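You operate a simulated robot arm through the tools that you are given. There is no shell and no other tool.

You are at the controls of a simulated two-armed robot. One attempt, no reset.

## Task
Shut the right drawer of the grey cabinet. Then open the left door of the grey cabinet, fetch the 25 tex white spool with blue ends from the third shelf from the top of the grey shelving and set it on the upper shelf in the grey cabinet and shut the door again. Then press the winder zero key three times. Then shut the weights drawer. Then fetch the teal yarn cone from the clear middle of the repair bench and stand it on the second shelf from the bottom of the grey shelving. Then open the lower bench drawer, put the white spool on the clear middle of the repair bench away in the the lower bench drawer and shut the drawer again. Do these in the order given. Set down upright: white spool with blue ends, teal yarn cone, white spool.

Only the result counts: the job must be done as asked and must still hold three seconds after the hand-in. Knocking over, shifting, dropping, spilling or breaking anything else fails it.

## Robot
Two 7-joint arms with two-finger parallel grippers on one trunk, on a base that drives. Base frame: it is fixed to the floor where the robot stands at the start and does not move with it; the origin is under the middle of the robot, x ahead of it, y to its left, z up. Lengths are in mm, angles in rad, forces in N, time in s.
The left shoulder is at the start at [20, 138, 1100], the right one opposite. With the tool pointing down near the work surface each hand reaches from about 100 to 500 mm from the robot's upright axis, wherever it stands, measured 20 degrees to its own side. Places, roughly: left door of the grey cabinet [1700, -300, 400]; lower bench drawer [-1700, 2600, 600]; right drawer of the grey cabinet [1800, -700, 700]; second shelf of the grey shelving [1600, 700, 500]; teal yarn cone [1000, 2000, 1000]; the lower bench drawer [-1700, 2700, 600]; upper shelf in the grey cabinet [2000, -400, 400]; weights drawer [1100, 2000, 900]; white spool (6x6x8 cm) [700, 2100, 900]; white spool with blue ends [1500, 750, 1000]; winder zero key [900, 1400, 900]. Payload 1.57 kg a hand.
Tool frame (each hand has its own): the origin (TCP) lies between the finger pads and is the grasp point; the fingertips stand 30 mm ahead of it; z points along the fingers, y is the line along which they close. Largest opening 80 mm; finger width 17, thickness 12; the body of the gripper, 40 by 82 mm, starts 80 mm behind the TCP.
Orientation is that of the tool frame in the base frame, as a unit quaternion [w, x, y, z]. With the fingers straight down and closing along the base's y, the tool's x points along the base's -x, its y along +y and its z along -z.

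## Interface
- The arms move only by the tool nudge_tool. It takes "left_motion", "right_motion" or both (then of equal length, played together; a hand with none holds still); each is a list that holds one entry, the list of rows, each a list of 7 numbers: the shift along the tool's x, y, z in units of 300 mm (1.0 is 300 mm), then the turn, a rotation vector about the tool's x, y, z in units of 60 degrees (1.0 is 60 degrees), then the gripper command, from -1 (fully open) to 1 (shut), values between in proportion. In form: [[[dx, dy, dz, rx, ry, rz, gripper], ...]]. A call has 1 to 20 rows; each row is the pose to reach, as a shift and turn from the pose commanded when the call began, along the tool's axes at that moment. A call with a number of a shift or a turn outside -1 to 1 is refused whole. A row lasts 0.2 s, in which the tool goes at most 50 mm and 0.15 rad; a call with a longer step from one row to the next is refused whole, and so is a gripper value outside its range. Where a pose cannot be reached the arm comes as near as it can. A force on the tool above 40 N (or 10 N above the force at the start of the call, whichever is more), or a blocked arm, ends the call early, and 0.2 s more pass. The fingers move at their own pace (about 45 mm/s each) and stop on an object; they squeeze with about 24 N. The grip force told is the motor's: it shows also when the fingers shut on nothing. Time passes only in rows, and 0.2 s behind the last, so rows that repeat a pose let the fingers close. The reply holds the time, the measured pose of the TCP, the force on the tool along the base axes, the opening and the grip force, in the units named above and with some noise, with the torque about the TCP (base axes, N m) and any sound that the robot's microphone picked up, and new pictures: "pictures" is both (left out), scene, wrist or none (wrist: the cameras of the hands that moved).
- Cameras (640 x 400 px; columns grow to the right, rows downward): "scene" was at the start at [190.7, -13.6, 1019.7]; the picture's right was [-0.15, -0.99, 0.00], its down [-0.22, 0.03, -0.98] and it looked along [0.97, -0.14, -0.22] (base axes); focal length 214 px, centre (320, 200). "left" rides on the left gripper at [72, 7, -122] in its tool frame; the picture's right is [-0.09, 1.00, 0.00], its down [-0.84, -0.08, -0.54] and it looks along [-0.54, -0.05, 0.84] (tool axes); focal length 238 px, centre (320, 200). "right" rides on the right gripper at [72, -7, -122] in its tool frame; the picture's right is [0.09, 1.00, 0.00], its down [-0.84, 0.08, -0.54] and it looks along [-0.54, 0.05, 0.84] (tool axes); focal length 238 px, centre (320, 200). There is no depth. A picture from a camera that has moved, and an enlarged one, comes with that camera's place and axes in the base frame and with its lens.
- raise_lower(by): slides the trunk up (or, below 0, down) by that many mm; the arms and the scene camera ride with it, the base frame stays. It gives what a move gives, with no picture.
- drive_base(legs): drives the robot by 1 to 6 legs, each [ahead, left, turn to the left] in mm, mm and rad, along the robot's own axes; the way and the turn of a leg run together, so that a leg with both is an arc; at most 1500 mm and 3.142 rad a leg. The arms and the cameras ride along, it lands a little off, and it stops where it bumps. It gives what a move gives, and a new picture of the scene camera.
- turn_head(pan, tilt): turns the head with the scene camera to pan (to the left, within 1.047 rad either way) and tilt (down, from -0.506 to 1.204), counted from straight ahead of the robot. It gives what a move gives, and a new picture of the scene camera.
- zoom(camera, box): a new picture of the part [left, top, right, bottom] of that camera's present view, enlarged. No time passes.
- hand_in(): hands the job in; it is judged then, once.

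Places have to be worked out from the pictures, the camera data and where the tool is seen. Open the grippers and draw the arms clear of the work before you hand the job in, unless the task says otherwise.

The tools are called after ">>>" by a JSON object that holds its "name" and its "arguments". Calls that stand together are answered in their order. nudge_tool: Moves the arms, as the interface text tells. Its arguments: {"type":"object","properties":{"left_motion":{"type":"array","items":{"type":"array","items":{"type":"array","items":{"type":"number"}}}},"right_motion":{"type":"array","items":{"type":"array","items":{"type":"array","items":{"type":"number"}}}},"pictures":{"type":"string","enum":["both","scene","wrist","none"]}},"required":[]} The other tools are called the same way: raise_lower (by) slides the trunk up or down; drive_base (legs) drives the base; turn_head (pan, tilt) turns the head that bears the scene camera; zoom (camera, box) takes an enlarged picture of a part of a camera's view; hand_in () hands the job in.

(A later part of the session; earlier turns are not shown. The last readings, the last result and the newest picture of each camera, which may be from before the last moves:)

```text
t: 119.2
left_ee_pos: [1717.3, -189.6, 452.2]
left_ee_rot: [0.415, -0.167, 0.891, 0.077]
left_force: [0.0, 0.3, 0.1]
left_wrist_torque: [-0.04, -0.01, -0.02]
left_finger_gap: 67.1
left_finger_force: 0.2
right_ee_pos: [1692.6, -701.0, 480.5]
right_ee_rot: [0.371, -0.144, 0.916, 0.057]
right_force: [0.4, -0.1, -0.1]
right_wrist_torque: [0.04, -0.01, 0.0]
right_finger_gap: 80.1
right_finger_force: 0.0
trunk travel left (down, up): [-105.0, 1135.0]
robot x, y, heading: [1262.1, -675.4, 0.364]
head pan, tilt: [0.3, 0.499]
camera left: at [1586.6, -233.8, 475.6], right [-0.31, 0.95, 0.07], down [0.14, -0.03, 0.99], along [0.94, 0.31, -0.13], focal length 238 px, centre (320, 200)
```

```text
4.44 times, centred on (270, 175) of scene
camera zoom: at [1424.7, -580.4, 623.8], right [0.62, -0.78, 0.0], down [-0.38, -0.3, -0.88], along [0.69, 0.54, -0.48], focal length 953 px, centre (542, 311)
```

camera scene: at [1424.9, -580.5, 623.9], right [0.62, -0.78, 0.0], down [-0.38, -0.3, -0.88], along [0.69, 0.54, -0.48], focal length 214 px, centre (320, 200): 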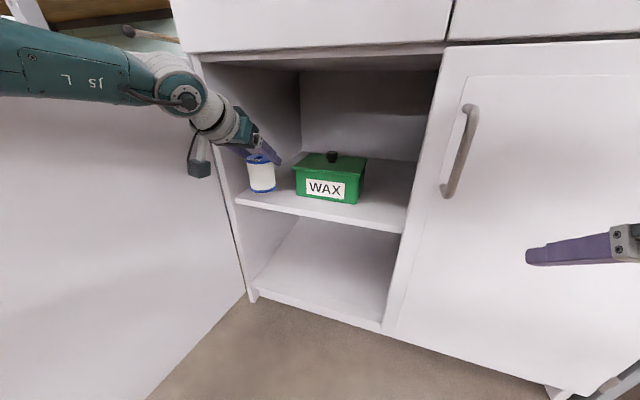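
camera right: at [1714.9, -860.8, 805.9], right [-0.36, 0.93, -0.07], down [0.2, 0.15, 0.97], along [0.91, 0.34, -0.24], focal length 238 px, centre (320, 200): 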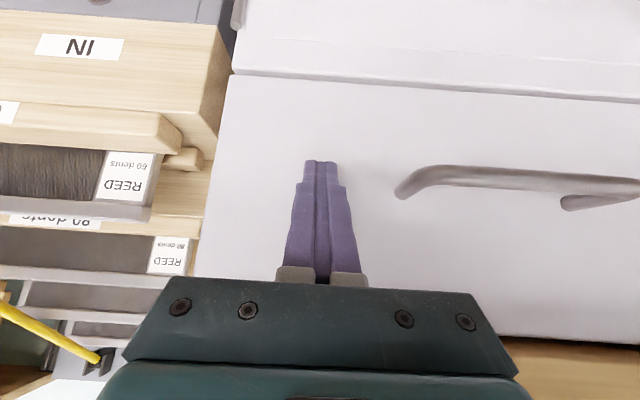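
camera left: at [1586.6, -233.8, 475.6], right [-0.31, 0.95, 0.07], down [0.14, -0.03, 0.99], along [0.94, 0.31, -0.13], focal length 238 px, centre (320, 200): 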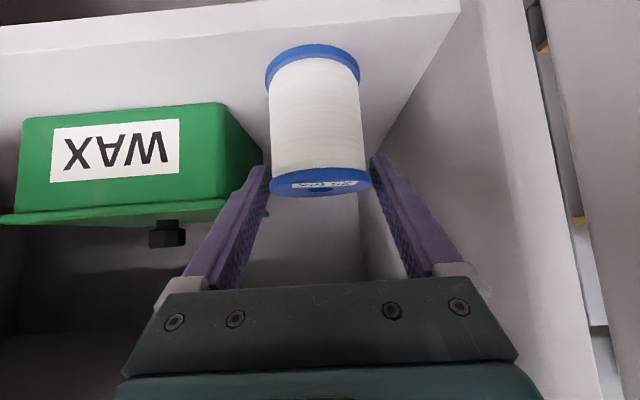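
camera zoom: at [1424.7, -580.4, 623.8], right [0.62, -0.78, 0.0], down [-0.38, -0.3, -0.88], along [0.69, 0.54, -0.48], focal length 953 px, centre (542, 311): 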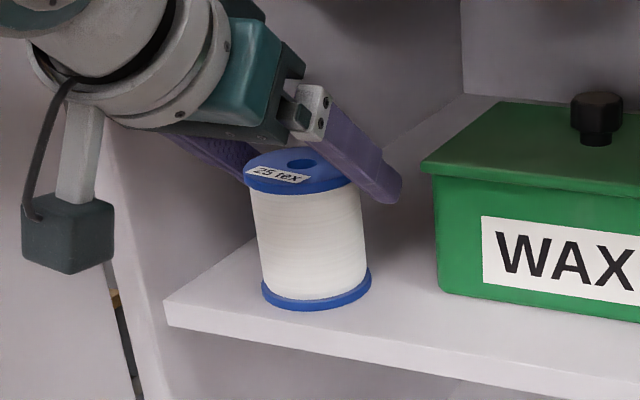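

The spool stands upright on the shelf. I open to 72 mm, draw the hand straight back 60 mm and then diagonally out of the cabinet.

>>> {"name": "nudge_tool", "arguments": {"left_motion": [[[0, 0, 0, 0, 0, 0, -0.8], [0.032, 0, -0.038, 0, 0, 0, -0.8], [0.064, 0, -0.077, 0, 0, 0, -0.8], [0.097, 0, -0.115, 0, 0, 0, -0.8], [0.129, 0, -0.153, 0, 0, 0, -0.8], [0.163, -0.055, -0.193, 0, 0, 0, -0.8], [0.196, -0.111, -0.233, 0, 0, 0, -0.8], [0.23, -0.166, -0.273, 0, 0, 0, -0.8], [0.263, -0.222, -0.313, 0, 0, 0, -0.8], [0.297, -0.277, -0.352, 0, 0, 0, -0.8], [0.33, -0.332, -0.392, 0, 0, 0, -0.8], [0.364, -0.388, -0.432, 0, 0, 0, -0.8], [0.397, -0.443, -0.472, 0, 0, 0, -0.8]]], "pictures": "both"}}

```text
t: 122.2
left_ee_pos: [1572.9, -382.0, 425.4]
left_ee_rot: [0.378, -0.184, 0.904, 0.076]
left_force: [0.1, 1.5, -0.6]
left_wrist_torque: [0.0, 0.03, 0.0]
left_finger_gap: 72.3
left_finger_force: 0.0
left hand out of reach, approached as far as the arm can: row 11, 12
right_ee_pos: [1692.4, -698.9, 481.8]
right_ee_rot: [0.371, -0.144, 0.916, 0.057]
right_force: [-0.4, 0.0, 0.2]
right_wrist_torque: [-0.02, 0.01, -0.03]
right_finger_gap: 80.1
right_finger_force: 0.0
trunk travel left (down, up): [-105.0, 1135.0]
robot x, y, heading: [1258.4, -672.4, 0.368]
head pan, tilt: [0.3, 0.499]
stopped in row 13 (left hand): the arm was blocked; the commanded pose is now the measured one
camera scene: at [1424.3, -580.4, 623.8], right [0.62, -0.78, 0.0], down [-0.38, -0.3, -0.88], along [0.69, 0.54, -0.48], focal length 214 px, centre (320, 200)
camera left: at [1444.8, -429.6, 459.4], right [-0.33, 0.94, 0.06], down [0.22, 0.01, 0.98], along [0.92, 0.33, -0.21], focal length 238 px, centre (320, 200)
```

scene: 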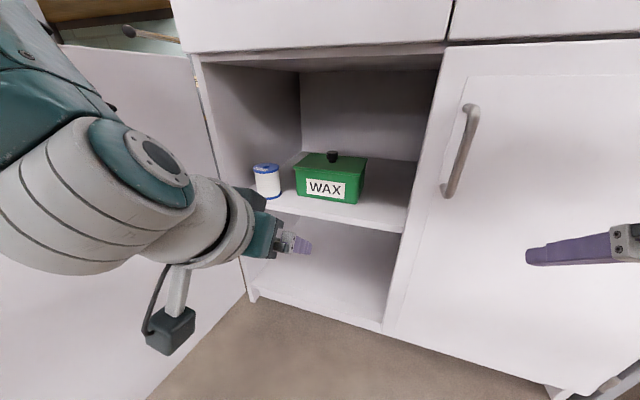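
left: 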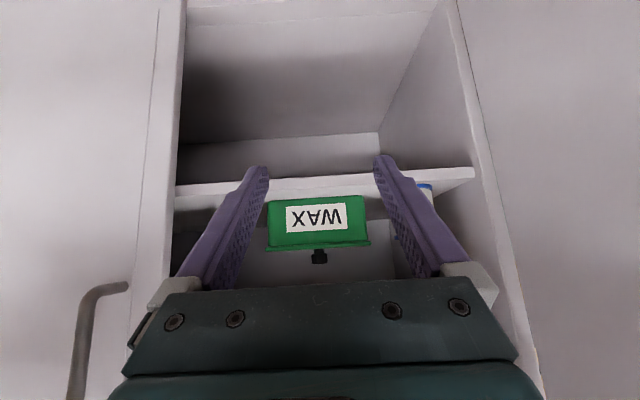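

The spool stands on the upper shelf beside the WAX box and the hand is out. Now I back off 340 mm and drive 330 mm left so the left hand comes to the outer side of the open door.

>>> {"name": "drive_base", "arguments": {"legs": [[-340, 0, 0], [0, 330, 0]]}}

>>> {"name": "turn_head", "arguments": {"pan": 0.1, "tilt": 0.4}}

```text
t: 126.2
left_ee_pos: [1141.2, -201.9, 425.9]
left_ee_rot: [0.378, -0.182, 0.905, 0.074]
left_force: [0.4, -0.4, -1.6]
left_wrist_torque: [0.0, -0.01, -0.01]
left_finger_gap: 71.7
left_finger_force: 0.0
right_ee_pos: [1259.1, -519.4, 481.1]
right_ee_rot: [0.371, -0.142, 0.916, 0.056]
right_force: [-0.7, 0.2, -0.4]
right_wrist_torque: [0.02, 0.05, 0.05]
right_finger_gap: 80.0
right_finger_force: 0.1
trunk travel left (down, up): [-105.0, 1135.0]
robot x, y, heading: [829.7, -489.6, 0.365]
head pan, tilt: [0.3, 0.499]
camera scene: at [992.2, -397.6, 623.9], right [0.62, -0.79, 0.0], down [-0.38, -0.3, -0.88], along [0.69, 0.54, -0.48], focal length 214 px, centre (320, 200)
```

scene: 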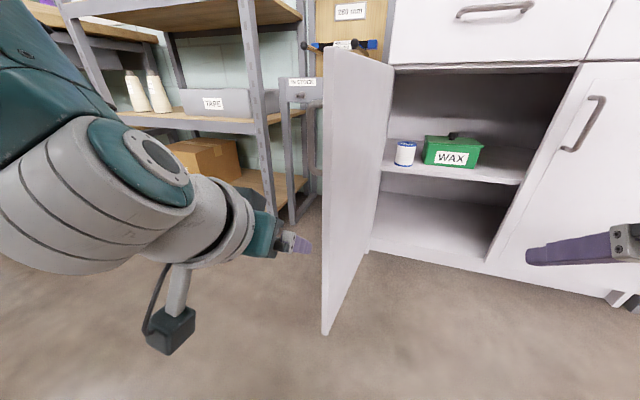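

```text
t: 126.9
left_ee_pos: [1141.2, -198.8, 426.0]
left_ee_rot: [0.377, -0.183, 0.905, 0.074]
left_force: [1.0, -0.4, -0.6]
left_wrist_torque: [-0.03, -0.02, -0.01]
left_finger_gap: 71.9
left_finger_force: 0.1
right_ee_pos: [1259.0, -517.9, 481.8]
right_ee_rot: [0.371, -0.141, 0.916, 0.056]
right_force: [0.6, 0.8, 0.1]
right_wrist_torque: [-0.03, -0.02, -0.03]
right_finger_gap: 80.0
right_finger_force: 0.0
trunk travel left (down, up): [-105.0, 1135.0]
robot x, y, heading: [826.3, -488.1, 0.366]
head pan, tilt: [0.099, 0.4]
camera scene: at [1003.0, -411.1, 633.0], right [0.45, -0.89, 0.0], down [-0.35, -0.17, -0.92], along [0.82, 0.41, -0.39], focal length 214 px, centre (320, 200)
```

scene: 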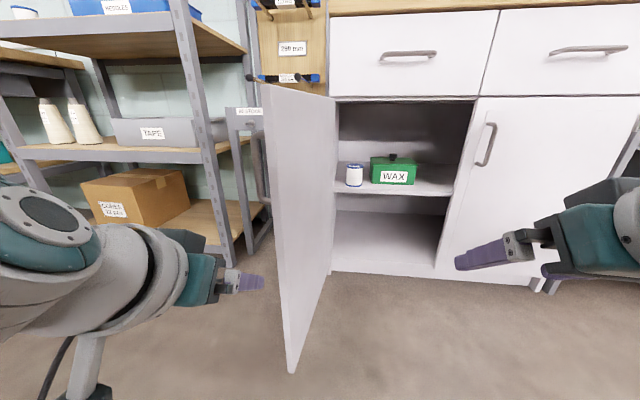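

The left hand is now on the outer (left) side of the door's edge. I lower 60 mm so it passes below the door handle, then move forward 150 mm beside the door's outer face, closing the fingers and turning the hand 25° right.

>>> {"name": "raise_lower", "arguments": {"by": -60}}

>>> {"name": "nudge_tool", "arguments": {"left_motion": [[[-0.05, -0.011, 0.05, 0.046, -0.006, 0.044, 1], [-0.1, -0.022, 0.101, 0.092, -0.013, 0.089, 1], [-0.15, -0.033, 0.151, 0.138, -0.019, 0.133, 1], [-0.201, -0.044, 0.202, 0.184, -0.026, 0.177, 1], [-0.251, -0.055, 0.252, 0.23, -0.032, 0.221, 1], [-0.301, -0.066, 0.303, 0.276, -0.039, 0.266, 1], [-0.351, -0.077, 0.353, 0.322, -0.045, 0.31, 1]]], "pictures": "both"}}

```text
t: 127.9
left_ee_pos: [1141.1, -199.6, 365.9]
left_ee_rot: [0.38, -0.183, 0.904, 0.075]
left_force: [0.7, 0.2, 0.4]
left_wrist_torque: [-0.02, 0.0, -0.02]
left_finger_gap: 71.6
left_finger_force: 0.1
right_ee_pos: [1258.6, -517.8, 422.2]
right_ee_rot: [0.371, -0.142, 0.916, 0.056]
right_force: [0.2, -0.7, -0.1]
right_wrist_torque: [0.01, 0.03, 0.0]
right_finger_gap: 79.9
right_finger_force: 0.1
trunk travel left (down, up): [-45.0, 1195.0]
robot x, y, heading: [830.9, -490.1, 0.365]
head pan, tilt: [0.099, 0.4]
```

```text
t: 129.5
left_ee_pos: [1289.3, -163.9, 368.7]
left_ee_rot: [0.409, 0.034, 0.912, -0.013]
left_force: [-0.9, 0.2, 0.8]
left_wrist_torque: [0.02, 0.02, -0.01]
left_finger_gap: 0.0
left_finger_force: 20.9
left hand out of reach, approached as far as the arm can: row 1, 2
right_ee_pos: [1261.0, -517.2, 421.6]
right_ee_rot: [0.372, -0.142, 0.915, 0.056]
right_force: [0.5, 0.4, 0.0]
right_wrist_torque: [0.02, 0.01, 0.0]
right_finger_gap: 80.1
right_finger_force: 0.0
trunk travel left (down, up): [-45.0, 1195.0]
robot x, y, heading: [828.3, -487.5, 0.362]
head pan, tilt: [0.099, 0.4]
camera scene: at [1004.4, -411.8, 573.2], right [0.45, -0.89, 0.0], down [-0.35, -0.17, -0.92], along [0.82, 0.41, -0.39], focal length 214 px, centre (320, 200)
camera left: at [1152.7, -146.7, 394.7], right [0.13, 0.99, 0.07], down [0.15, -0.09, 0.98], along [0.98, -0.12, -0.16], focal length 238 px, centre (320, 200)
```

scene: 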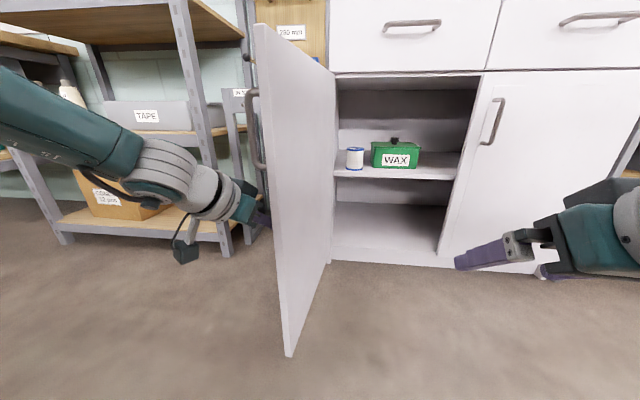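
left: 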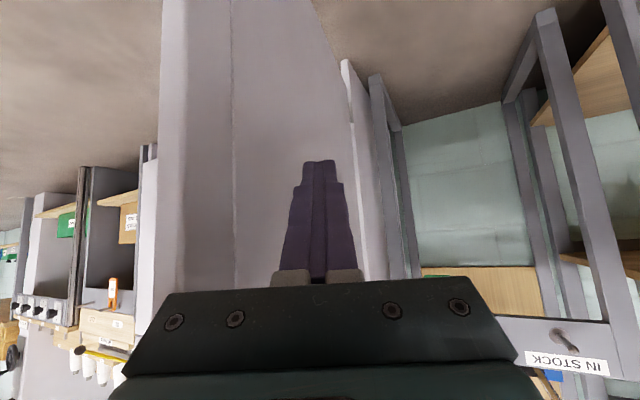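

The closed hand is next to the door's outer face below its handle. I push the door by driving the base 140 mm to the right.

>>> {"name": "drive_base", "arguments": {"legs": [[0, -140, 0]]}}

```text
t: 130.8
left_ee_pos: [1336.3, -291.1, 367.2]
left_ee_rot: [0.407, 0.034, 0.913, -0.012]
left_force: [-0.1, -0.1, -0.4]
left_wrist_torque: [-0.01, 0.01, 0.01]
left_finger_gap: 0.0
left_finger_force: 21.5
right_ee_pos: [1308.5, -645.5, 420.4]
right_ee_rot: [0.371, -0.142, 0.916, 0.057]
right_force: [0.2, 0.0, 0.8]
right_wrist_torque: [-0.02, 0.04, 0.01]
right_finger_gap: 80.1
right_finger_force: 0.1
trunk travel left (down, up): [-45.0, 1195.0]
robot x, y, heading: [877.5, -620.6, 0.361]
head pan, tilt: [0.099, 0.4]
camera scene: at [1052.2, -539.8, 573.1], right [0.45, -0.89, 0.0], down [-0.35, -0.17, -0.92], along [0.82, 0.41, -0.39], focal length 214 px, centre (320, 200)
```

scene: 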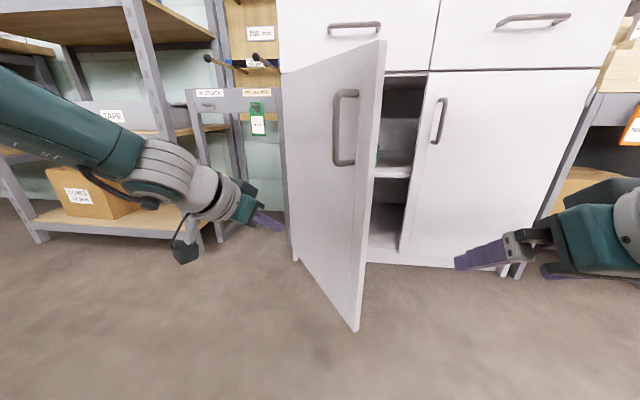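

The door has swung to about 58° on its own momentum. I drive 130 mm right and then 190 mm ahead so the hand pushes the door further shut from the front.

>>> {"name": "drive_base", "arguments": {"legs": [[0, -130, 0], [190, 0, 0]]}}

```text
t: 133.3
left_ee_pos: [1556.8, -346.4, 367.4]
left_ee_rot: [0.407, 0.032, 0.913, -0.014]
left_force: [-0.3, -0.2, -0.2]
left_wrist_torque: [0.01, -0.02, 0.01]
left_finger_gap: 0.0
left_finger_force: 21.2
right_ee_pos: [1529.1, -700.5, 420.7]
right_ee_rot: [0.371, -0.144, 0.916, 0.057]
right_force: [0.0, 0.0, 0.8]
right_wrist_torque: [-0.01, 0.0, -0.02]
right_finger_gap: 80.4
right_finger_force: 0.0
trunk travel left (down, up): [-45.0, 1195.0]
robot x, y, heading: [1100.3, -670.0, 0.37]
head pan, tilt: [0.099, 0.4]
camera scene: at [1273.5, -594.4, 572.8], right [0.45, -0.89, 0.0], down [-0.35, -0.18, -0.92], along [0.82, 0.41, -0.39], focal length 214 px, centre (320, 200)
```

scene: 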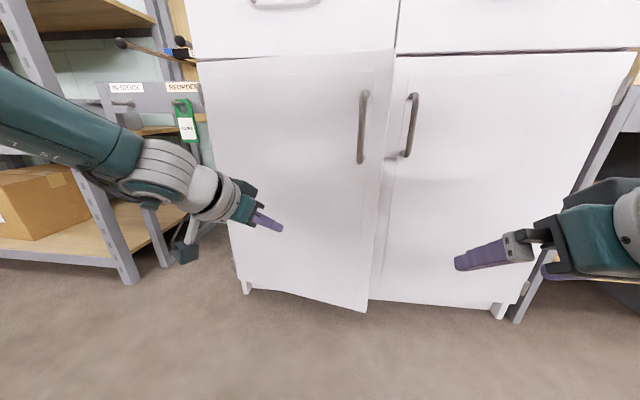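

The door is almost shut (~13°). I drive 50 mm ahead and 60 mm right, then push the last bit with the arm under force limit.

>>> {"name": "drive_base", "arguments": {"legs": [[0, -60, 0], [45, 0, 0]]}}

```text
t: 134.7
left_ee_pos: [1615.6, -384.7, 365.0]
left_ee_rot: [0.406, 0.032, 0.913, -0.013]
left_force: [-0.1, -0.3, -0.3]
left_wrist_torque: [-0.01, -0.02, 0.03]
left_finger_gap: 0.0
left_finger_force: 21.1
right_ee_pos: [1587.8, -740.0, 419.0]
right_ee_rot: [0.368, -0.145, 0.917, 0.058]
right_force: [-1.5, 0.0, 0.0]
right_wrist_torque: [-0.01, -0.06, -0.01]
right_finger_gap: 80.1
right_finger_force: 0.1
trunk travel left (down, up): [-45.0, 1195.0]
robot x, y, heading: [1163.1, -712.1, 0.364]
head pan, tilt: [0.099, 0.4]
camera scene: at [1332.9, -633.6, 572.3], right [0.45, -0.89, 0.0], down [-0.35, -0.18, -0.92], along [0.82, 0.42, -0.39], focal length 214 px, centre (320, 200)
```

scene: 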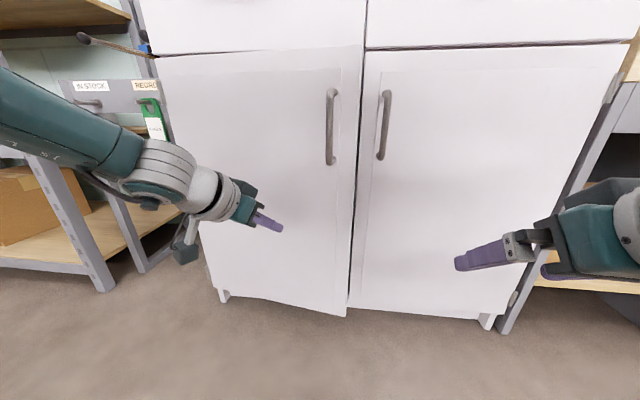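

The door stands ~5° open with the fingertips just in front of it. I push forward up to 80 mm in 10 mm rows until it stops.

>>> {"name": "nudge_tool", "arguments": {"left_motion": [[[-0.0202, 0.0141, 0.0224, 0, 0, 0, 1], [-0.0404, 0.0282, 0.0448, 0, 0, 0, 1], [-0.0606, 0.0423, 0.0672, 0, 0, 0, 1], [-0.0808, 0.0564, 0.0896, 0, 0, 0, 1], [-0.101, 0.0705, 0.112, 0, 0, 0, 1], [-0.1212, 0.0846, 0.1344, 0, 0, 0, 1], [-0.1414, 0.0987, 0.1568, 0, 0, 0, 1], [-0.1616, 0.1128, 0.1792, 0, 0, 0, 1]]], "pictures": "both"}}

```text
t: 136.5
left_ee_pos: [1660.4, -367.5, 365.6]
left_ee_rot: [0.41, 0.032, 0.911, -0.014]
left_force: [0.4, -0.4, 0.2]
left_wrist_torque: [0.04, 0.0, -0.01]
left_finger_gap: 0.0
left_finger_force: 21.1
left hand out of reach, approached as far as the arm can: row 3, 5, 6, 7, 8
right_ee_pos: [1594.9, -739.0, 421.6]
right_ee_rot: [0.37, -0.145, 0.916, 0.058]
right_force: [0.6, 0.1, -0.4]
right_wrist_torque: [0.03, 0.0, 0.02]
right_finger_gap: 80.1
right_finger_force: 0.0
trunk travel left (down, up): [-45.0, 1195.0]
robot x, y, heading: [1166.4, -709.7, 0.368]
head pan, tilt: [0.099, 0.4]
camera scene: at [1338.4, -633.5, 573.1], right [0.45, -0.89, 0.0], down [-0.35, -0.18, -0.92], along [0.82, 0.41, -0.39], focal length 214 px, centre (320, 200)
camera left: at [1524.0, -351.1, 392.7], right [0.13, 0.99, 0.07], down [0.14, -0.09, 0.99], along [0.98, -0.12, -0.15], focal length 238 px, centre (320, 200)
```

scene: 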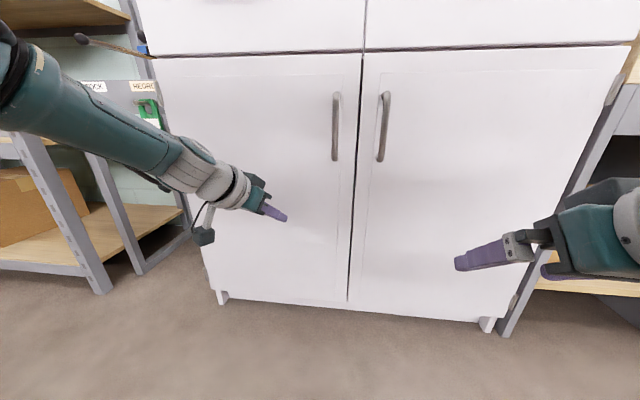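
left: 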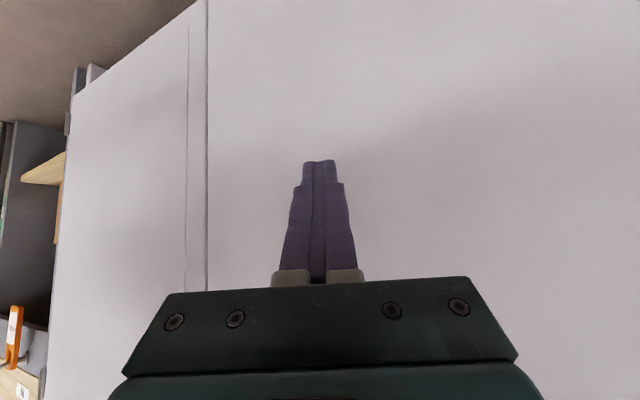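

The arm ran to its reach limit without force; the door looks closed. I zoom in on the seam to check.

>>> {"name": "zoom", "arguments": {"camera": "scene", "box": [300, 40, 420, 120]}}

>>> {"name": "zoom", "arguments": {"camera": "scene", "box": [290, 240, 410, 330]}}

```text
5.00 times, centred on (360, 80) of scene
camera zoom: at [1338.4, -633.5, 573.1], right [0.45, -0.89, 0.0], down [-0.35, -0.18, -0.92], along [0.82, 0.41, -0.39], focal length 1072 px, centre (120, 800)
```

zoom: 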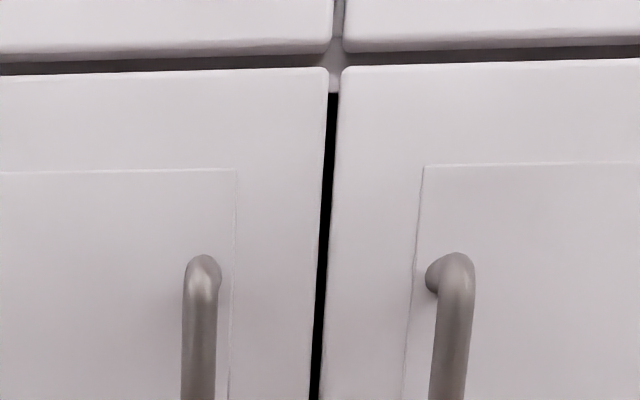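

```text
4.44 times, centred on (350, 285) of scene
camera zoom: at [1338.4, -633.5, 573.1], right [0.45, -0.89, 0.0], down [-0.35, -0.18, -0.92], along [0.82, 0.41, -0.39], focal length 953 px, centre (187, -178)
```

zoom: 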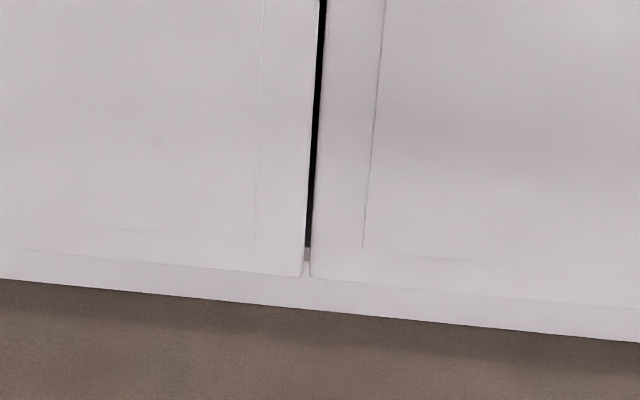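

The seam looks flush top and bottom. To be sure, I nudge the base 14 mm ahead so the fingertips press the door lightly.

>>> {"name": "drive_base", "arguments": {"legs": [[14, 0, 0]]}}

```text
t: 137.3
left_ee_pos: [1672.7, -363.2, 365.7]
left_ee_rot: [0.41, 0.032, 0.911, -0.014]
left_force: [0.2, 1.1, 0.8]
left_wrist_torque: [0.01, 0.01, -0.02]
left_finger_gap: 0.1
left_finger_force: 21.1
right_ee_pos: [1607.5, -734.6, 420.7]
right_ee_rot: [0.371, -0.145, 0.915, 0.058]
right_force: [0.2, 0.3, 0.9]
right_wrist_torque: [0.01, -0.01, 0.03]
right_finger_gap: 80.1
right_finger_force: 0.0
trunk travel left (down, up): [-45.0, 1195.0]
robot x, y, heading: [1175.1, -702.8, 0.372]
head pan, tilt: [0.099, 0.4]
camera scene: at [1351.4, -629.1, 572.9], right [0.45, -0.89, 0.0], down [-0.35, -0.18, -0.92], along [0.82, 0.41, -0.39], focal length 214 px, centre (320, 200)
```

scene: 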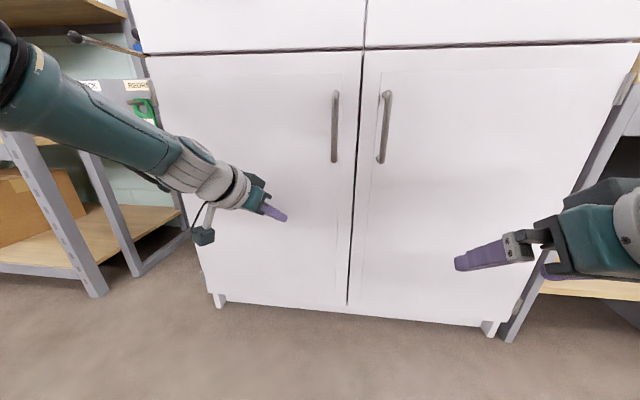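

Still no contact force; I press 10 mm further.

>>> {"name": "drive_base", "arguments": {"legs": [[10, 0, 0]]}}

```text
t: 138.0
left_ee_pos: [1677.1, -362.4, 364.7]
left_ee_rot: [0.409, 0.032, 0.912, -0.014]
left_force: [-22.4, -10.1, 22.6]
left_wrist_torque: [0.06, -0.34, -0.05]
left_finger_gap: 0.0
left_finger_force: 21.5
right_ee_pos: [1609.8, -732.9, 418.8]
right_ee_rot: [0.368, -0.144, 0.917, 0.056]
right_force: [-0.1, 0.3, 0.4]
right_wrist_torque: [0.02, 0.0, 0.02]
right_finger_gap: 80.1
right_finger_force: 0.1
trunk travel left (down, up): [-45.0, 1195.0]
robot x, y, heading: [1185.1, -699.6, 0.366]
head pan, tilt: [0.099, 0.4]
camera scene: at [1354.4, -626.8, 572.3], right [0.45, -0.89, 0.0], down [-0.35, -0.18, -0.92], along [0.82, 0.41, -0.39], focal length 214 px, centre (320, 200)
```

scene: 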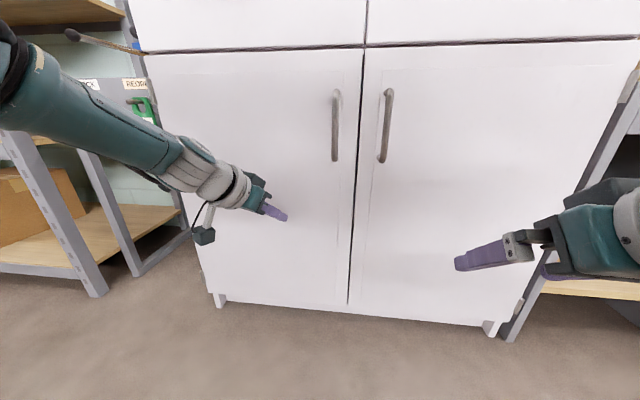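

The door is pressed firmly shut (−22 N reaction). I back off 330 mm, raise the trunk, and head left toward the repair bench with the winder.

>>> {"name": "drive_base", "arguments": {"legs": [[-330, 0, 0]]}}

>>> {"name": "raise_lower", "arguments": {"by": 400}}

>>> {"name": "zoom", "arguments": {"camera": "scene", "box": [0, 0, 640, 400]}}

```text
t: 140.2
left_ee_pos: [1378.0, -475.7, 369.3]
left_ee_rot: [0.412, 0.033, 0.911, -0.014]
left_force: [-0.7, 0.1, -0.2]
left_wrist_torque: [-0.01, -0.01, -0.01]
left_finger_gap: 0.0
left_finger_force: 21.1
right_ee_pos: [1311.5, -847.9, 420.6]
right_ee_rot: [0.371, -0.145, 0.916, 0.058]
right_force: [0.0, 1.6, -0.1]
right_wrist_torque: [0.0, 0.01, -0.01]
right_finger_gap: 79.7
right_finger_force: 0.0
trunk travel left (down, up): [-45.0, 1195.0]
robot x, y, heading: [881.1, -823.3, 0.368]
head pan, tilt: [0.099, 0.4]
camera scene: at [1054.4, -743.0, 573.3], right [0.45, -0.89, 0.0], down [-0.35, -0.18, -0.92], along [0.82, 0.42, -0.39], focal length 214 px, centre (320, 200)
```

scene: 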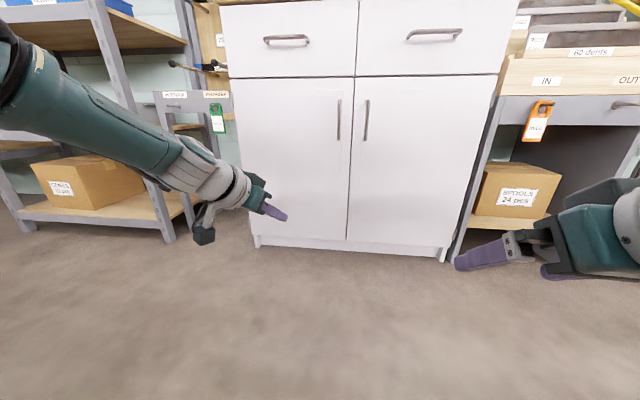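

```text
t: 144.1
left_ee_pos: [1376.4, -476.2, 767.3]
left_ee_rot: [0.411, 0.032, 0.911, -0.014]
left_force: [-0.1, -0.7, 0.0]
left_wrist_torque: [0.0, -0.02, 0.03]
left_finger_gap: 0.0
left_finger_force: 21.3
right_ee_pos: [1309.5, -849.8, 821.1]
right_ee_rot: [0.371, -0.145, 0.916, 0.057]
right_force: [0.5, -0.2, 0.1]
right_wrist_torque: [0.01, 0.06, -0.01]
right_finger_gap: 79.8
right_finger_force: 0.1
trunk travel left (down, up): [-445.0, 795.0]
robot x, y, heading: [875.7, -822.1, 0.375]
head pan, tilt: [0.099, 0.4]
```

```text
1.00 times, centred on (320, 200) of scene (not enlarged: the box is as wide or as high as the picture)
camera zoom: at [1053.0, -743.5, 973.0], right [0.45, -0.89, 0.0], down [-0.35, -0.18, -0.92], along [0.82, 0.42, -0.39], focal length 214 px, centre (320, 200)
```

zoom: 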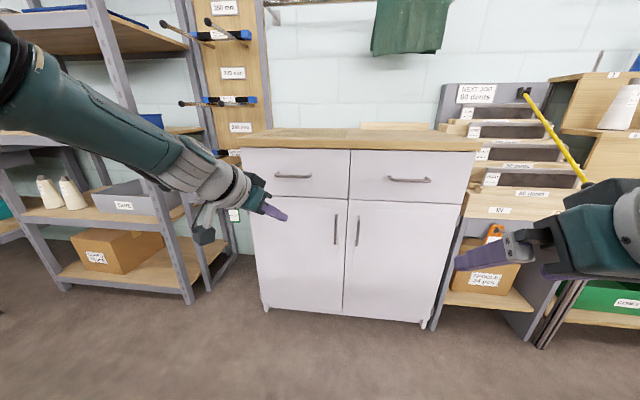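

Everything on the cabinet is closed. I drive left 1450 mm along the wall toward the bench and then look at it.

>>> {"name": "drive_base", "arguments": {"legs": [[0, 1450, -0.008]]}}

>>> {"name": "turn_head", "arguments": {"pan": 0.6, "tilt": 0.3}}

```text
t: 151.3
left_ee_pos: [870.0, 875.0, 766.6]
left_ee_rot: [0.41, 0.04, 0.911, -0.018]
left_force: [-0.1, 1.1, -0.4]
left_wrist_torque: [-0.01, 0.0, 0.01]
left_finger_gap: 0.0
left_finger_force: 21.5
right_ee_pos: [795.6, 505.8, 821.0]
right_ee_rot: [0.371, -0.135, 0.917, 0.054]
right_force: [0.4, 0.8, -0.6]
right_wrist_torque: [0.03, 0.01, 0.01]
right_finger_gap: 80.1
right_finger_force: 0.0
trunk travel left (down, up): [-445.0, 795.0]
robot x, y, heading: [363.9, 539.4, 0.351]
head pan, tilt: [0.099, 0.4]
camera scene: at [541.8, 615.5, 973.1], right [0.43, -0.9, 0.0], down [-0.35, -0.17, -0.92], along [0.83, 0.4, -0.39], focal length 214 px, centre (320, 200)
```

scene: 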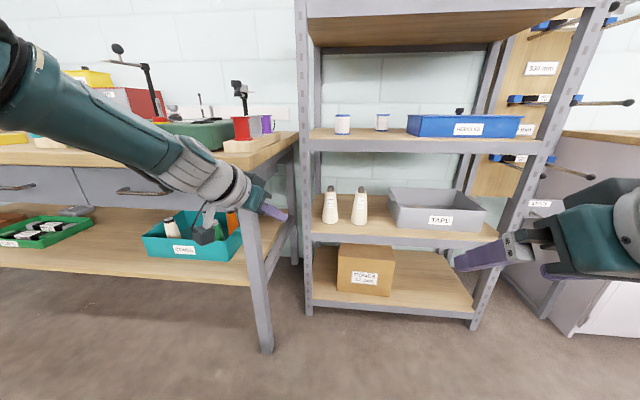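

```text
t: 152.2
left_ee_pos: [868.7, 874.7, 767.6]
left_ee_rot: [0.41, 0.04, 0.911, -0.018]
left_force: [-0.2, 0.2, -0.7]
left_wrist_torque: [-0.01, 0.03, 0.0]
left_finger_gap: 0.0
left_finger_force: 21.4
right_ee_pos: [796.8, 505.7, 821.0]
right_ee_rot: [0.371, -0.136, 0.917, 0.054]
right_force: [1.1, -0.8, 0.6]
right_wrist_torque: [0.0, -0.01, 0.02]
right_finger_gap: 80.1
right_finger_force: 0.0
trunk travel left (down, up): [-445.0, 795.0]
robot x, y, heading: [364.4, 541.6, 0.35]
head pan, tilt: [0.6, 0.3]
camera scene: at [512.8, 651.0, 982.3], right [0.81, -0.58, 0.0], down [-0.17, -0.24, -0.96], along [0.56, 0.78, -0.3], focal length 214 px, centre (320, 200)
```

scene: 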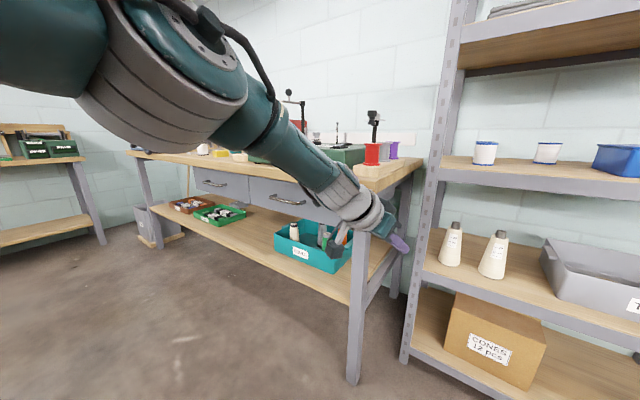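

The left arm blocks the view to the left, so I drive another 650 mm left to face the bench squarely and raise the trunk 200 mm to look down onto it.

>>> {"name": "drive_base", "arguments": {"legs": [[0, 650, 0.014]]}}

>>> {"name": "raise_lower", "arguments": {"by": 200}}

>>> {"name": "turn_head", "arguments": {"pan": 0.0, "tilt": 0.35}}

```text
t: 155.8
left_ee_pos: [639.2, 1489.4, 768.3]
left_ee_rot: [0.411, 0.036, 0.911, -0.016]
left_force: [0.5, 0.0, 0.5]
left_wrist_torque: [-0.03, 0.0, 0.04]
left_finger_gap: 0.0
left_finger_force: 21.6
right_ee_pos: [570.5, 1118.8, 821.0]
right_ee_rot: [0.372, -0.141, 0.916, 0.056]
right_force: [0.1, -1.1, 0.5]
right_wrist_torque: [0.02, 0.05, -0.02]
right_finger_gap: 80.0
right_finger_force: 0.0
trunk travel left (down, up): [-445.0, 795.0]
robot x, y, heading: [138.4, 1147.5, 0.364]
head pan, tilt: [0.6, 0.3]
camera scene: at [284.9, 1261.7, 982.3], right [0.82, -0.57, 0.0], down [-0.17, -0.24, -0.96], along [0.55, 0.78, -0.3], focal length 214 px, centre (320, 200)
```

scene: 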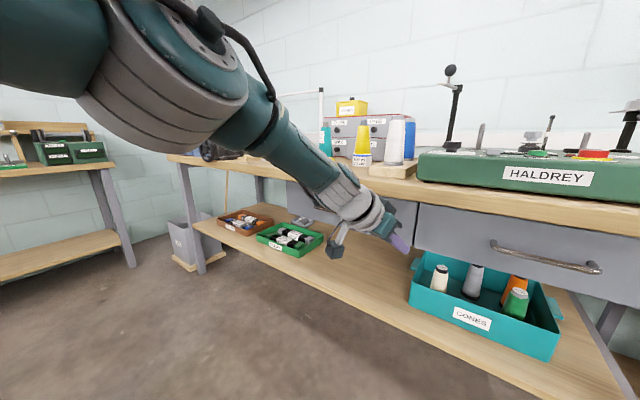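

```text
t: 158.0
left_ee_pos: [639.6, 1490.3, 966.9]
left_ee_rot: [0.411, 0.035, 0.911, -0.015]
left_force: [-0.4, -0.5, 0.2]
left_wrist_torque: [0.0, -0.02, -0.01]
left_finger_gap: 0.0
left_finger_force: 21.3
right_ee_pos: [570.4, 1118.8, 1021.2]
right_ee_rot: [0.371, -0.142, 0.916, 0.056]
right_force: [-0.3, -0.7, 0.5]
right_wrist_torque: [0.01, 0.0, -0.01]
right_finger_gap: 80.2
right_finger_force: 0.0
trunk travel left (down, up): [-645.0, 595.0]
robot x, y, heading: [142.6, 1149.1, 0.362]
head pan, tilt: [0.6, 0.3]
```

```text
t: 159.0
left_ee_pos: [638.9, 1488.9, 967.2]
left_ee_rot: [0.41, 0.035, 0.911, -0.015]
left_force: [0.2, -0.4, -0.3]
left_wrist_torque: [-0.01, 0.01, 0.01]
left_finger_gap: 0.1
left_finger_force: 21.3
right_ee_pos: [570.0, 1118.8, 1021.5]
right_ee_rot: [0.371, -0.142, 0.916, 0.056]
right_force: [0.4, -0.4, 0.3]
right_wrist_torque: [0.0, 0.0, -0.01]
right_finger_gap: 79.8
right_finger_force: 0.1
trunk travel left (down, up): [-645.0, 595.0]
robot x, y, heading: [138.0, 1146.1, 0.361]
head pan, tilt: [0.0, 0.351]
camera scene: at [318.7, 1218.0, 1177.6], right [0.35, -0.94, 0.0], down [-0.32, -0.12, -0.94], along [0.88, 0.33, -0.34], focal length 214 px, centre (320, 200)
```

scene: 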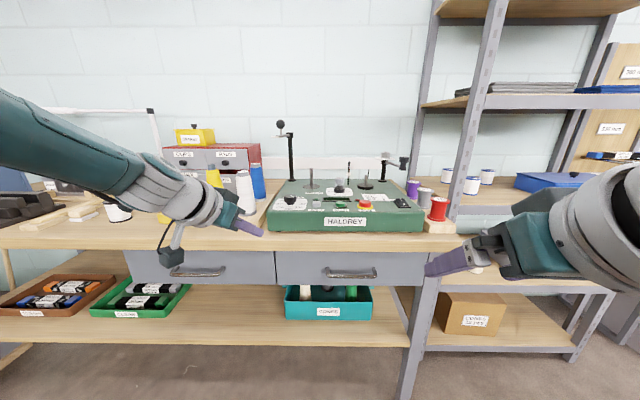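

I see the HALDREY winder on the bench ahead, and a small chest with drawers behind the yarn cones. I zoom in on both.

>>> {"name": "zoom", "arguments": {"camera": "scene", "box": [260, 150, 440, 240]}}

>>> {"name": "zoom", "arguments": {"camera": "scene", "box": [140, 100, 300, 220]}}

>>> {"name": "zoom", "arguments": {"camera": "scene", "box": [0, 100, 200, 240]}}

```text
3.56 times, centred on (350, 195) of scene
camera zoom: at [318.7, 1218.0, 1177.6], right [0.35, -0.94, 0.0], down [-0.32, -0.12, -0.94], along [0.88, 0.33, -0.34], focal length 763 px, centre (213, 218)
```

zoom: 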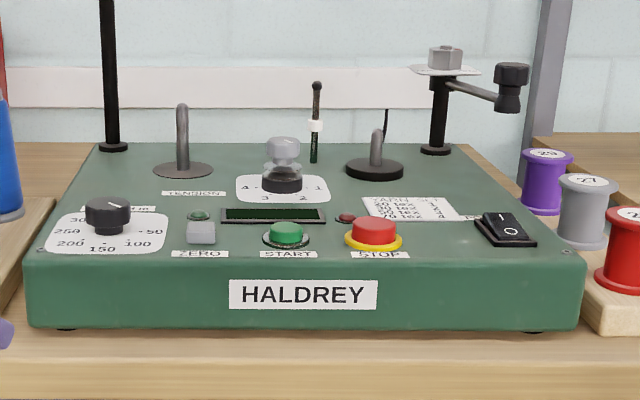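

```text
3.33 times, centred on (220, 160) of scene
camera zoom: at [318.7, 1218.0, 1177.6], right [0.35, -0.94, 0.0], down [-0.32, -0.12, -0.94], along [0.88, 0.33, -0.34], focal length 715 px, centre (653, 333)
```

zoom: 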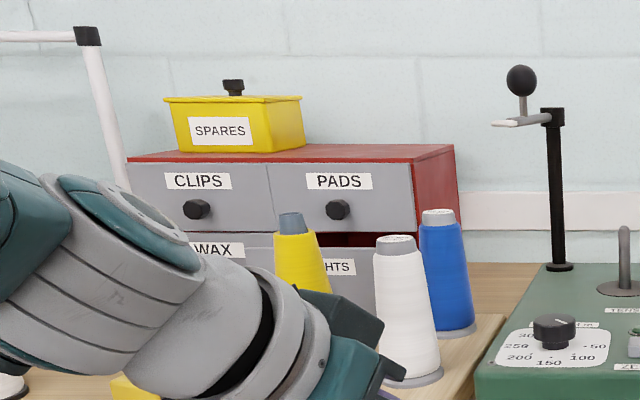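

```text
2.86 times, centred on (100, 170) of scene
camera zoom: at [318.7, 1218.0, 1177.6], right [0.35, -0.94, 0.0], down [-0.32, -0.12, -0.94], along [0.88, 0.33, -0.34], focal length 613 px, centre (949, 286)
```

zoom: 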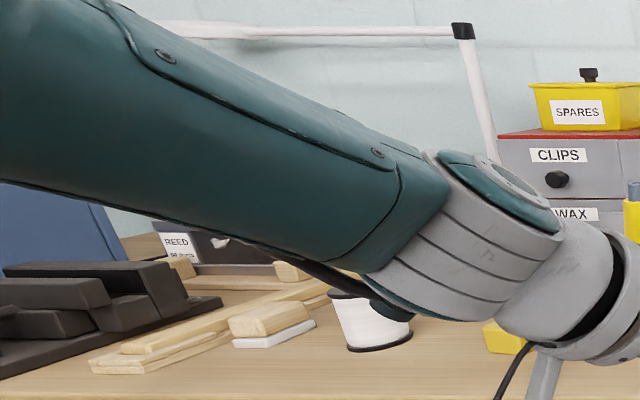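

The winder's grey ZERO key sits left of the green START button; the open WEIGHTS drawer is in the red chest. First I tuck the left arm back (it would reach over the bench otherwise) and pitch the right hand steeper (25°) with fingers closed for pressing.

>>> {"name": "nudge_tool", "arguments": {"left_motion": [[[0.05, -0.023, -0.095, -0.032, 0.048, -0.043, 1], [0.101, -0.047, -0.189, -0.063, 0.097, -0.086, 1], [0.151, -0.07, -0.284, -0.095, 0.145, -0.128, 1], [0.202, -0.094, -0.378, -0.127, 0.193, -0.171, 1], [0.252, -0.117, -0.473, -0.158, 0.241, -0.214, 1], [0.302, -0.14, -0.567, -0.19, 0.29, -0.257, 1], [0.353, -0.164, -0.662, -0.221, 0.338, -0.299, 1], [0.403, -0.187, -0.756, -0.253, 0.386, -0.342, 1]]], "right_motion": [[[-0.018, 0.001, 0, -0.004, 0.04, -0.006, 1], [-0.035, 0.002, 0, -0.009, 0.08, -0.011, 1], [-0.053, 0.002, -0.001, -0.013, 0.119, -0.017, 1], [-0.071, 0.003, -0.001, -0.017, 0.159, -0.023, 1], [-0.088, 0.004, -0.001, -0.021, 0.199, -0.028, 1], [-0.106, 0.005, -0.001, -0.026, 0.239, -0.034, 1], [-0.123, 0.005, -0.002, -0.03, 0.278, -0.039, 1], [-0.141, 0.006, -0.002, -0.034, 0.318, -0.045, 1]]], "pictures": "both"}}

```text
t: 160.8
left_ee_pos: [385.4, 1453.5, 1028.0]
left_ee_rot: [0.213, -0.179, 0.96, 0.04]
left_force: [0.0, -0.4, 0.5]
left_wrist_torque: [0.0, 0.01, 0.01]
left_finger_gap: 0.0
left_finger_force: 21.2
left hand out of reach, approached as far as the arm can: row 1
right_ee_pos: [597.6, 1129.7, 1051.2]
right_ee_rot: [0.213, -0.176, 0.96, 0.039]
right_force: [1.0, 0.0, 0.3]
right_wrist_torque: [0.04, -0.01, 0.01]
right_finger_gap: 0.0
right_finger_force: 20.8
trunk travel left (down, up): [-645.0, 595.0]
robot x, y, heading: [138.4, 1148.4, 0.363]
head pan, tilt: [0.0, 0.351]
camera scene: at [318.7, 1217.9, 1177.6], right [0.35, -0.94, 0.0], down [-0.32, -0.12, -0.94], along [0.88, 0.33, -0.34], focal length 214 px, centre (320, 200)
camera right: at [491.9, 1082.1, 1131.7], right [-0.43, 0.9, -0.04], down [0.47, 0.26, 0.84], along [0.77, 0.35, -0.53], focal length 238 px, centre (320, 200)
camera left: at [275.0, 1418.7, 1107.3], right [-0.28, 0.96, 0.04], down [0.52, 0.12, 0.85], along [0.81, 0.26, -0.53], focal length 238 px, centre (320, 200)
```

scene: 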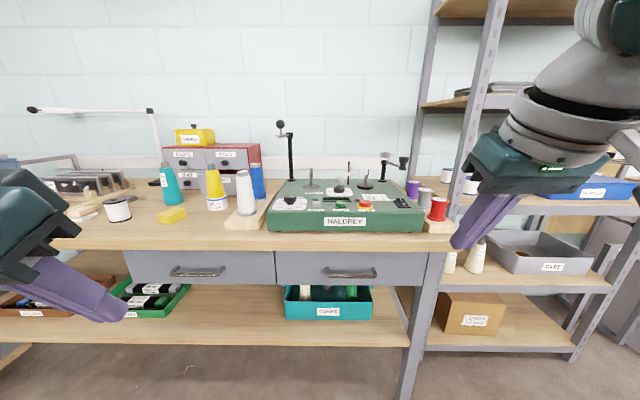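
right: 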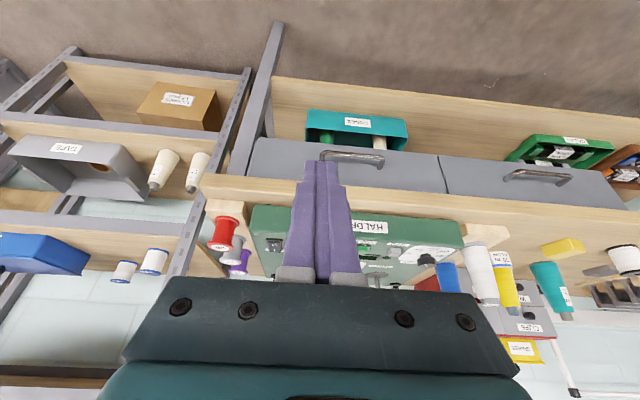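
left: 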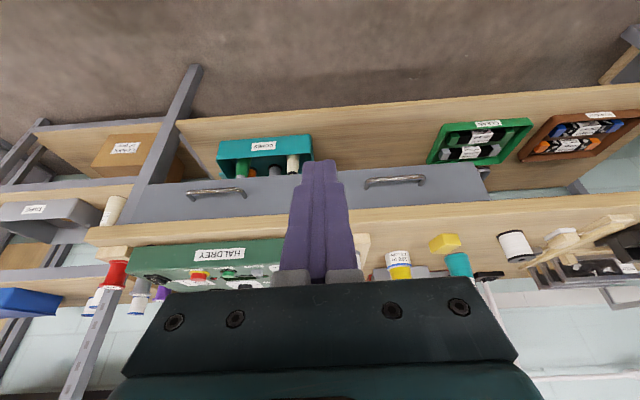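

The view is now clear: teal cone and a white spool with black ends on the bench's clear middle, cones in front of the red chest. I zoom in for detail.

>>> {"name": "zoom", "arguments": {"camera": "scene", "box": [80, 110, 300, 250]}}

>>> {"name": "zoom", "arguments": {"camera": "scene", "box": [0, 90, 140, 240]}}

```text
2.86 times, centred on (190, 180) of scene
camera zoom: at [318.7, 1217.9, 1177.6], right [0.35, -0.94, 0.0], down [-0.32, -0.12, -0.94], along [0.88, 0.33, -0.34], focal length 613 px, centre (691, 257)
```

zoom: 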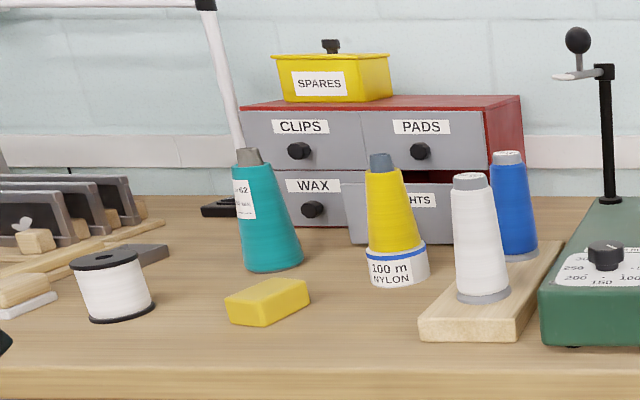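

```text
2.67 times, centred on (70, 165) of scene
camera zoom: at [318.7, 1217.9, 1177.6], right [0.35, -0.94, 0.0], down [-0.32, -0.12, -0.94], along [0.88, 0.33, -0.34], focal length 572 px, centre (987, 293)
```

zoom: 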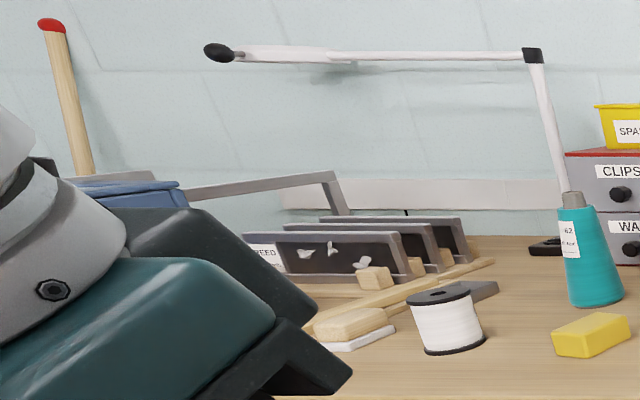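

I zoom in on the right wrist view to find the ZERO key for triangulation.

>>> {"name": "zoom", "arguments": {"camera": "right", "box": [330, 190, 490, 300]}}

>>> {"name": "zoom", "arguments": {"camera": "left", "box": [130, 220, 300, 300]}}

>>> {"name": "zoom", "arguments": {"camera": "scene", "box": [260, 170, 360, 240]}}

```text
3.64 times, centred on (410, 245) of right
camera zoom: at [491.9, 1082.1, 1131.7], right [-0.43, 0.9, -0.04], down [0.47, 0.26, 0.84], along [0.77, 0.35, -0.53], focal length 867 px, centre (-7, 36)
```

zoom: 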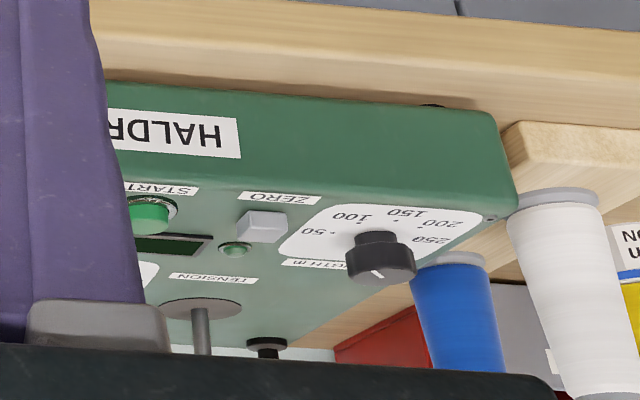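

```text
3.76 times, centred on (215, 260) of left
camera zoom: at [275.0, 1418.7, 1107.3], right [-0.28, 0.96, 0.04], down [0.52, 0.12, 0.85], along [0.81, 0.26, -0.53], focal length 897 px, centre (715, -26)
```

zoom: 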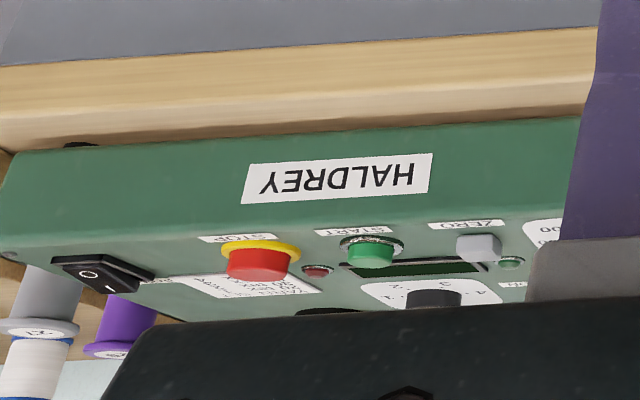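

```text
5.71 times, centred on (310, 205) of scene
camera zoom: at [318.7, 1217.9, 1177.6], right [0.35, -0.94, 0.0], down [-0.32, -0.12, -0.94], along [0.88, 0.33, -0.34], focal length 1226 px, centre (377, 171)
```

zoom: 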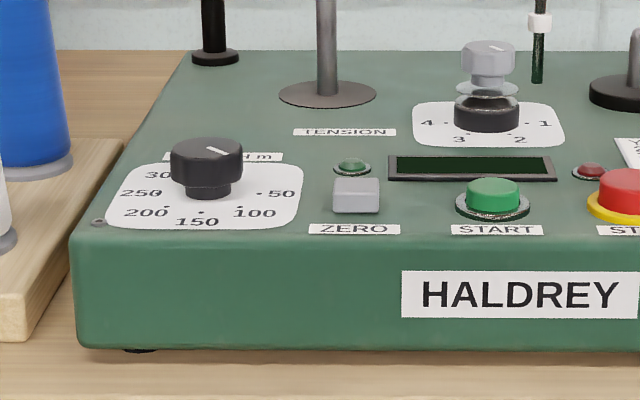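

Triangulation from three cameras gives the ZERO key top at (881, 1444, 943). I drive 192 mm left and 300 mm ahead so that the right hand can come over it.

>>> {"name": "drive_base", "arguments": {"legs": [[0, 192, 0.002], [300, 0, 0]]}}

```text
t: 164.0
left_ee_pos: [595.8, 1742.9, 1027.7]
left_ee_rot: [0.214, -0.178, 0.96, 0.039]
left_force: [-0.3, 0.5, 1.0]
left_wrist_torque: [0.03, 0.01, 0.0]
left_finger_gap: 0.1
left_finger_force: 21.1
right_ee_pos: [811.5, 1420.2, 1050.9]
right_ee_rot: [0.213, -0.177, 0.96, 0.039]
right_force: [-0.3, -0.9, -0.2]
right_wrist_torque: [0.03, 0.0, -0.02]
right_finger_gap: 0.0
right_finger_force: 21.9
trunk travel left (down, up): [-645.0, 595.0]
robot x, y, heading: [349.2, 1441.4, 0.366]
head pan, tilt: [0.0, 0.351]
camera scene: at [530.7, 1506.7, 1177.6], right [0.36, -0.93, 0.0], down [-0.32, -0.12, -0.94], along [0.88, 0.33, -0.34], focal length 214 px, centre (320, 200)
```

scene: 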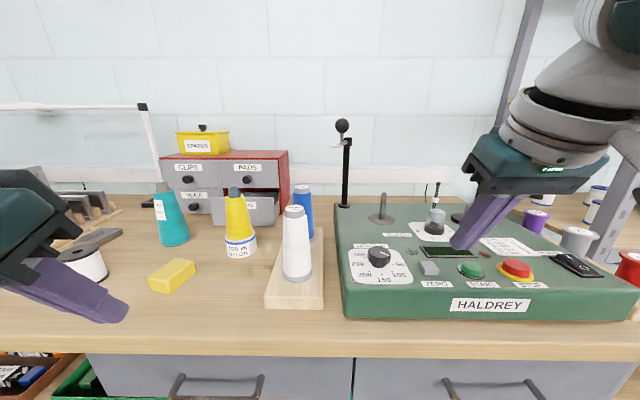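

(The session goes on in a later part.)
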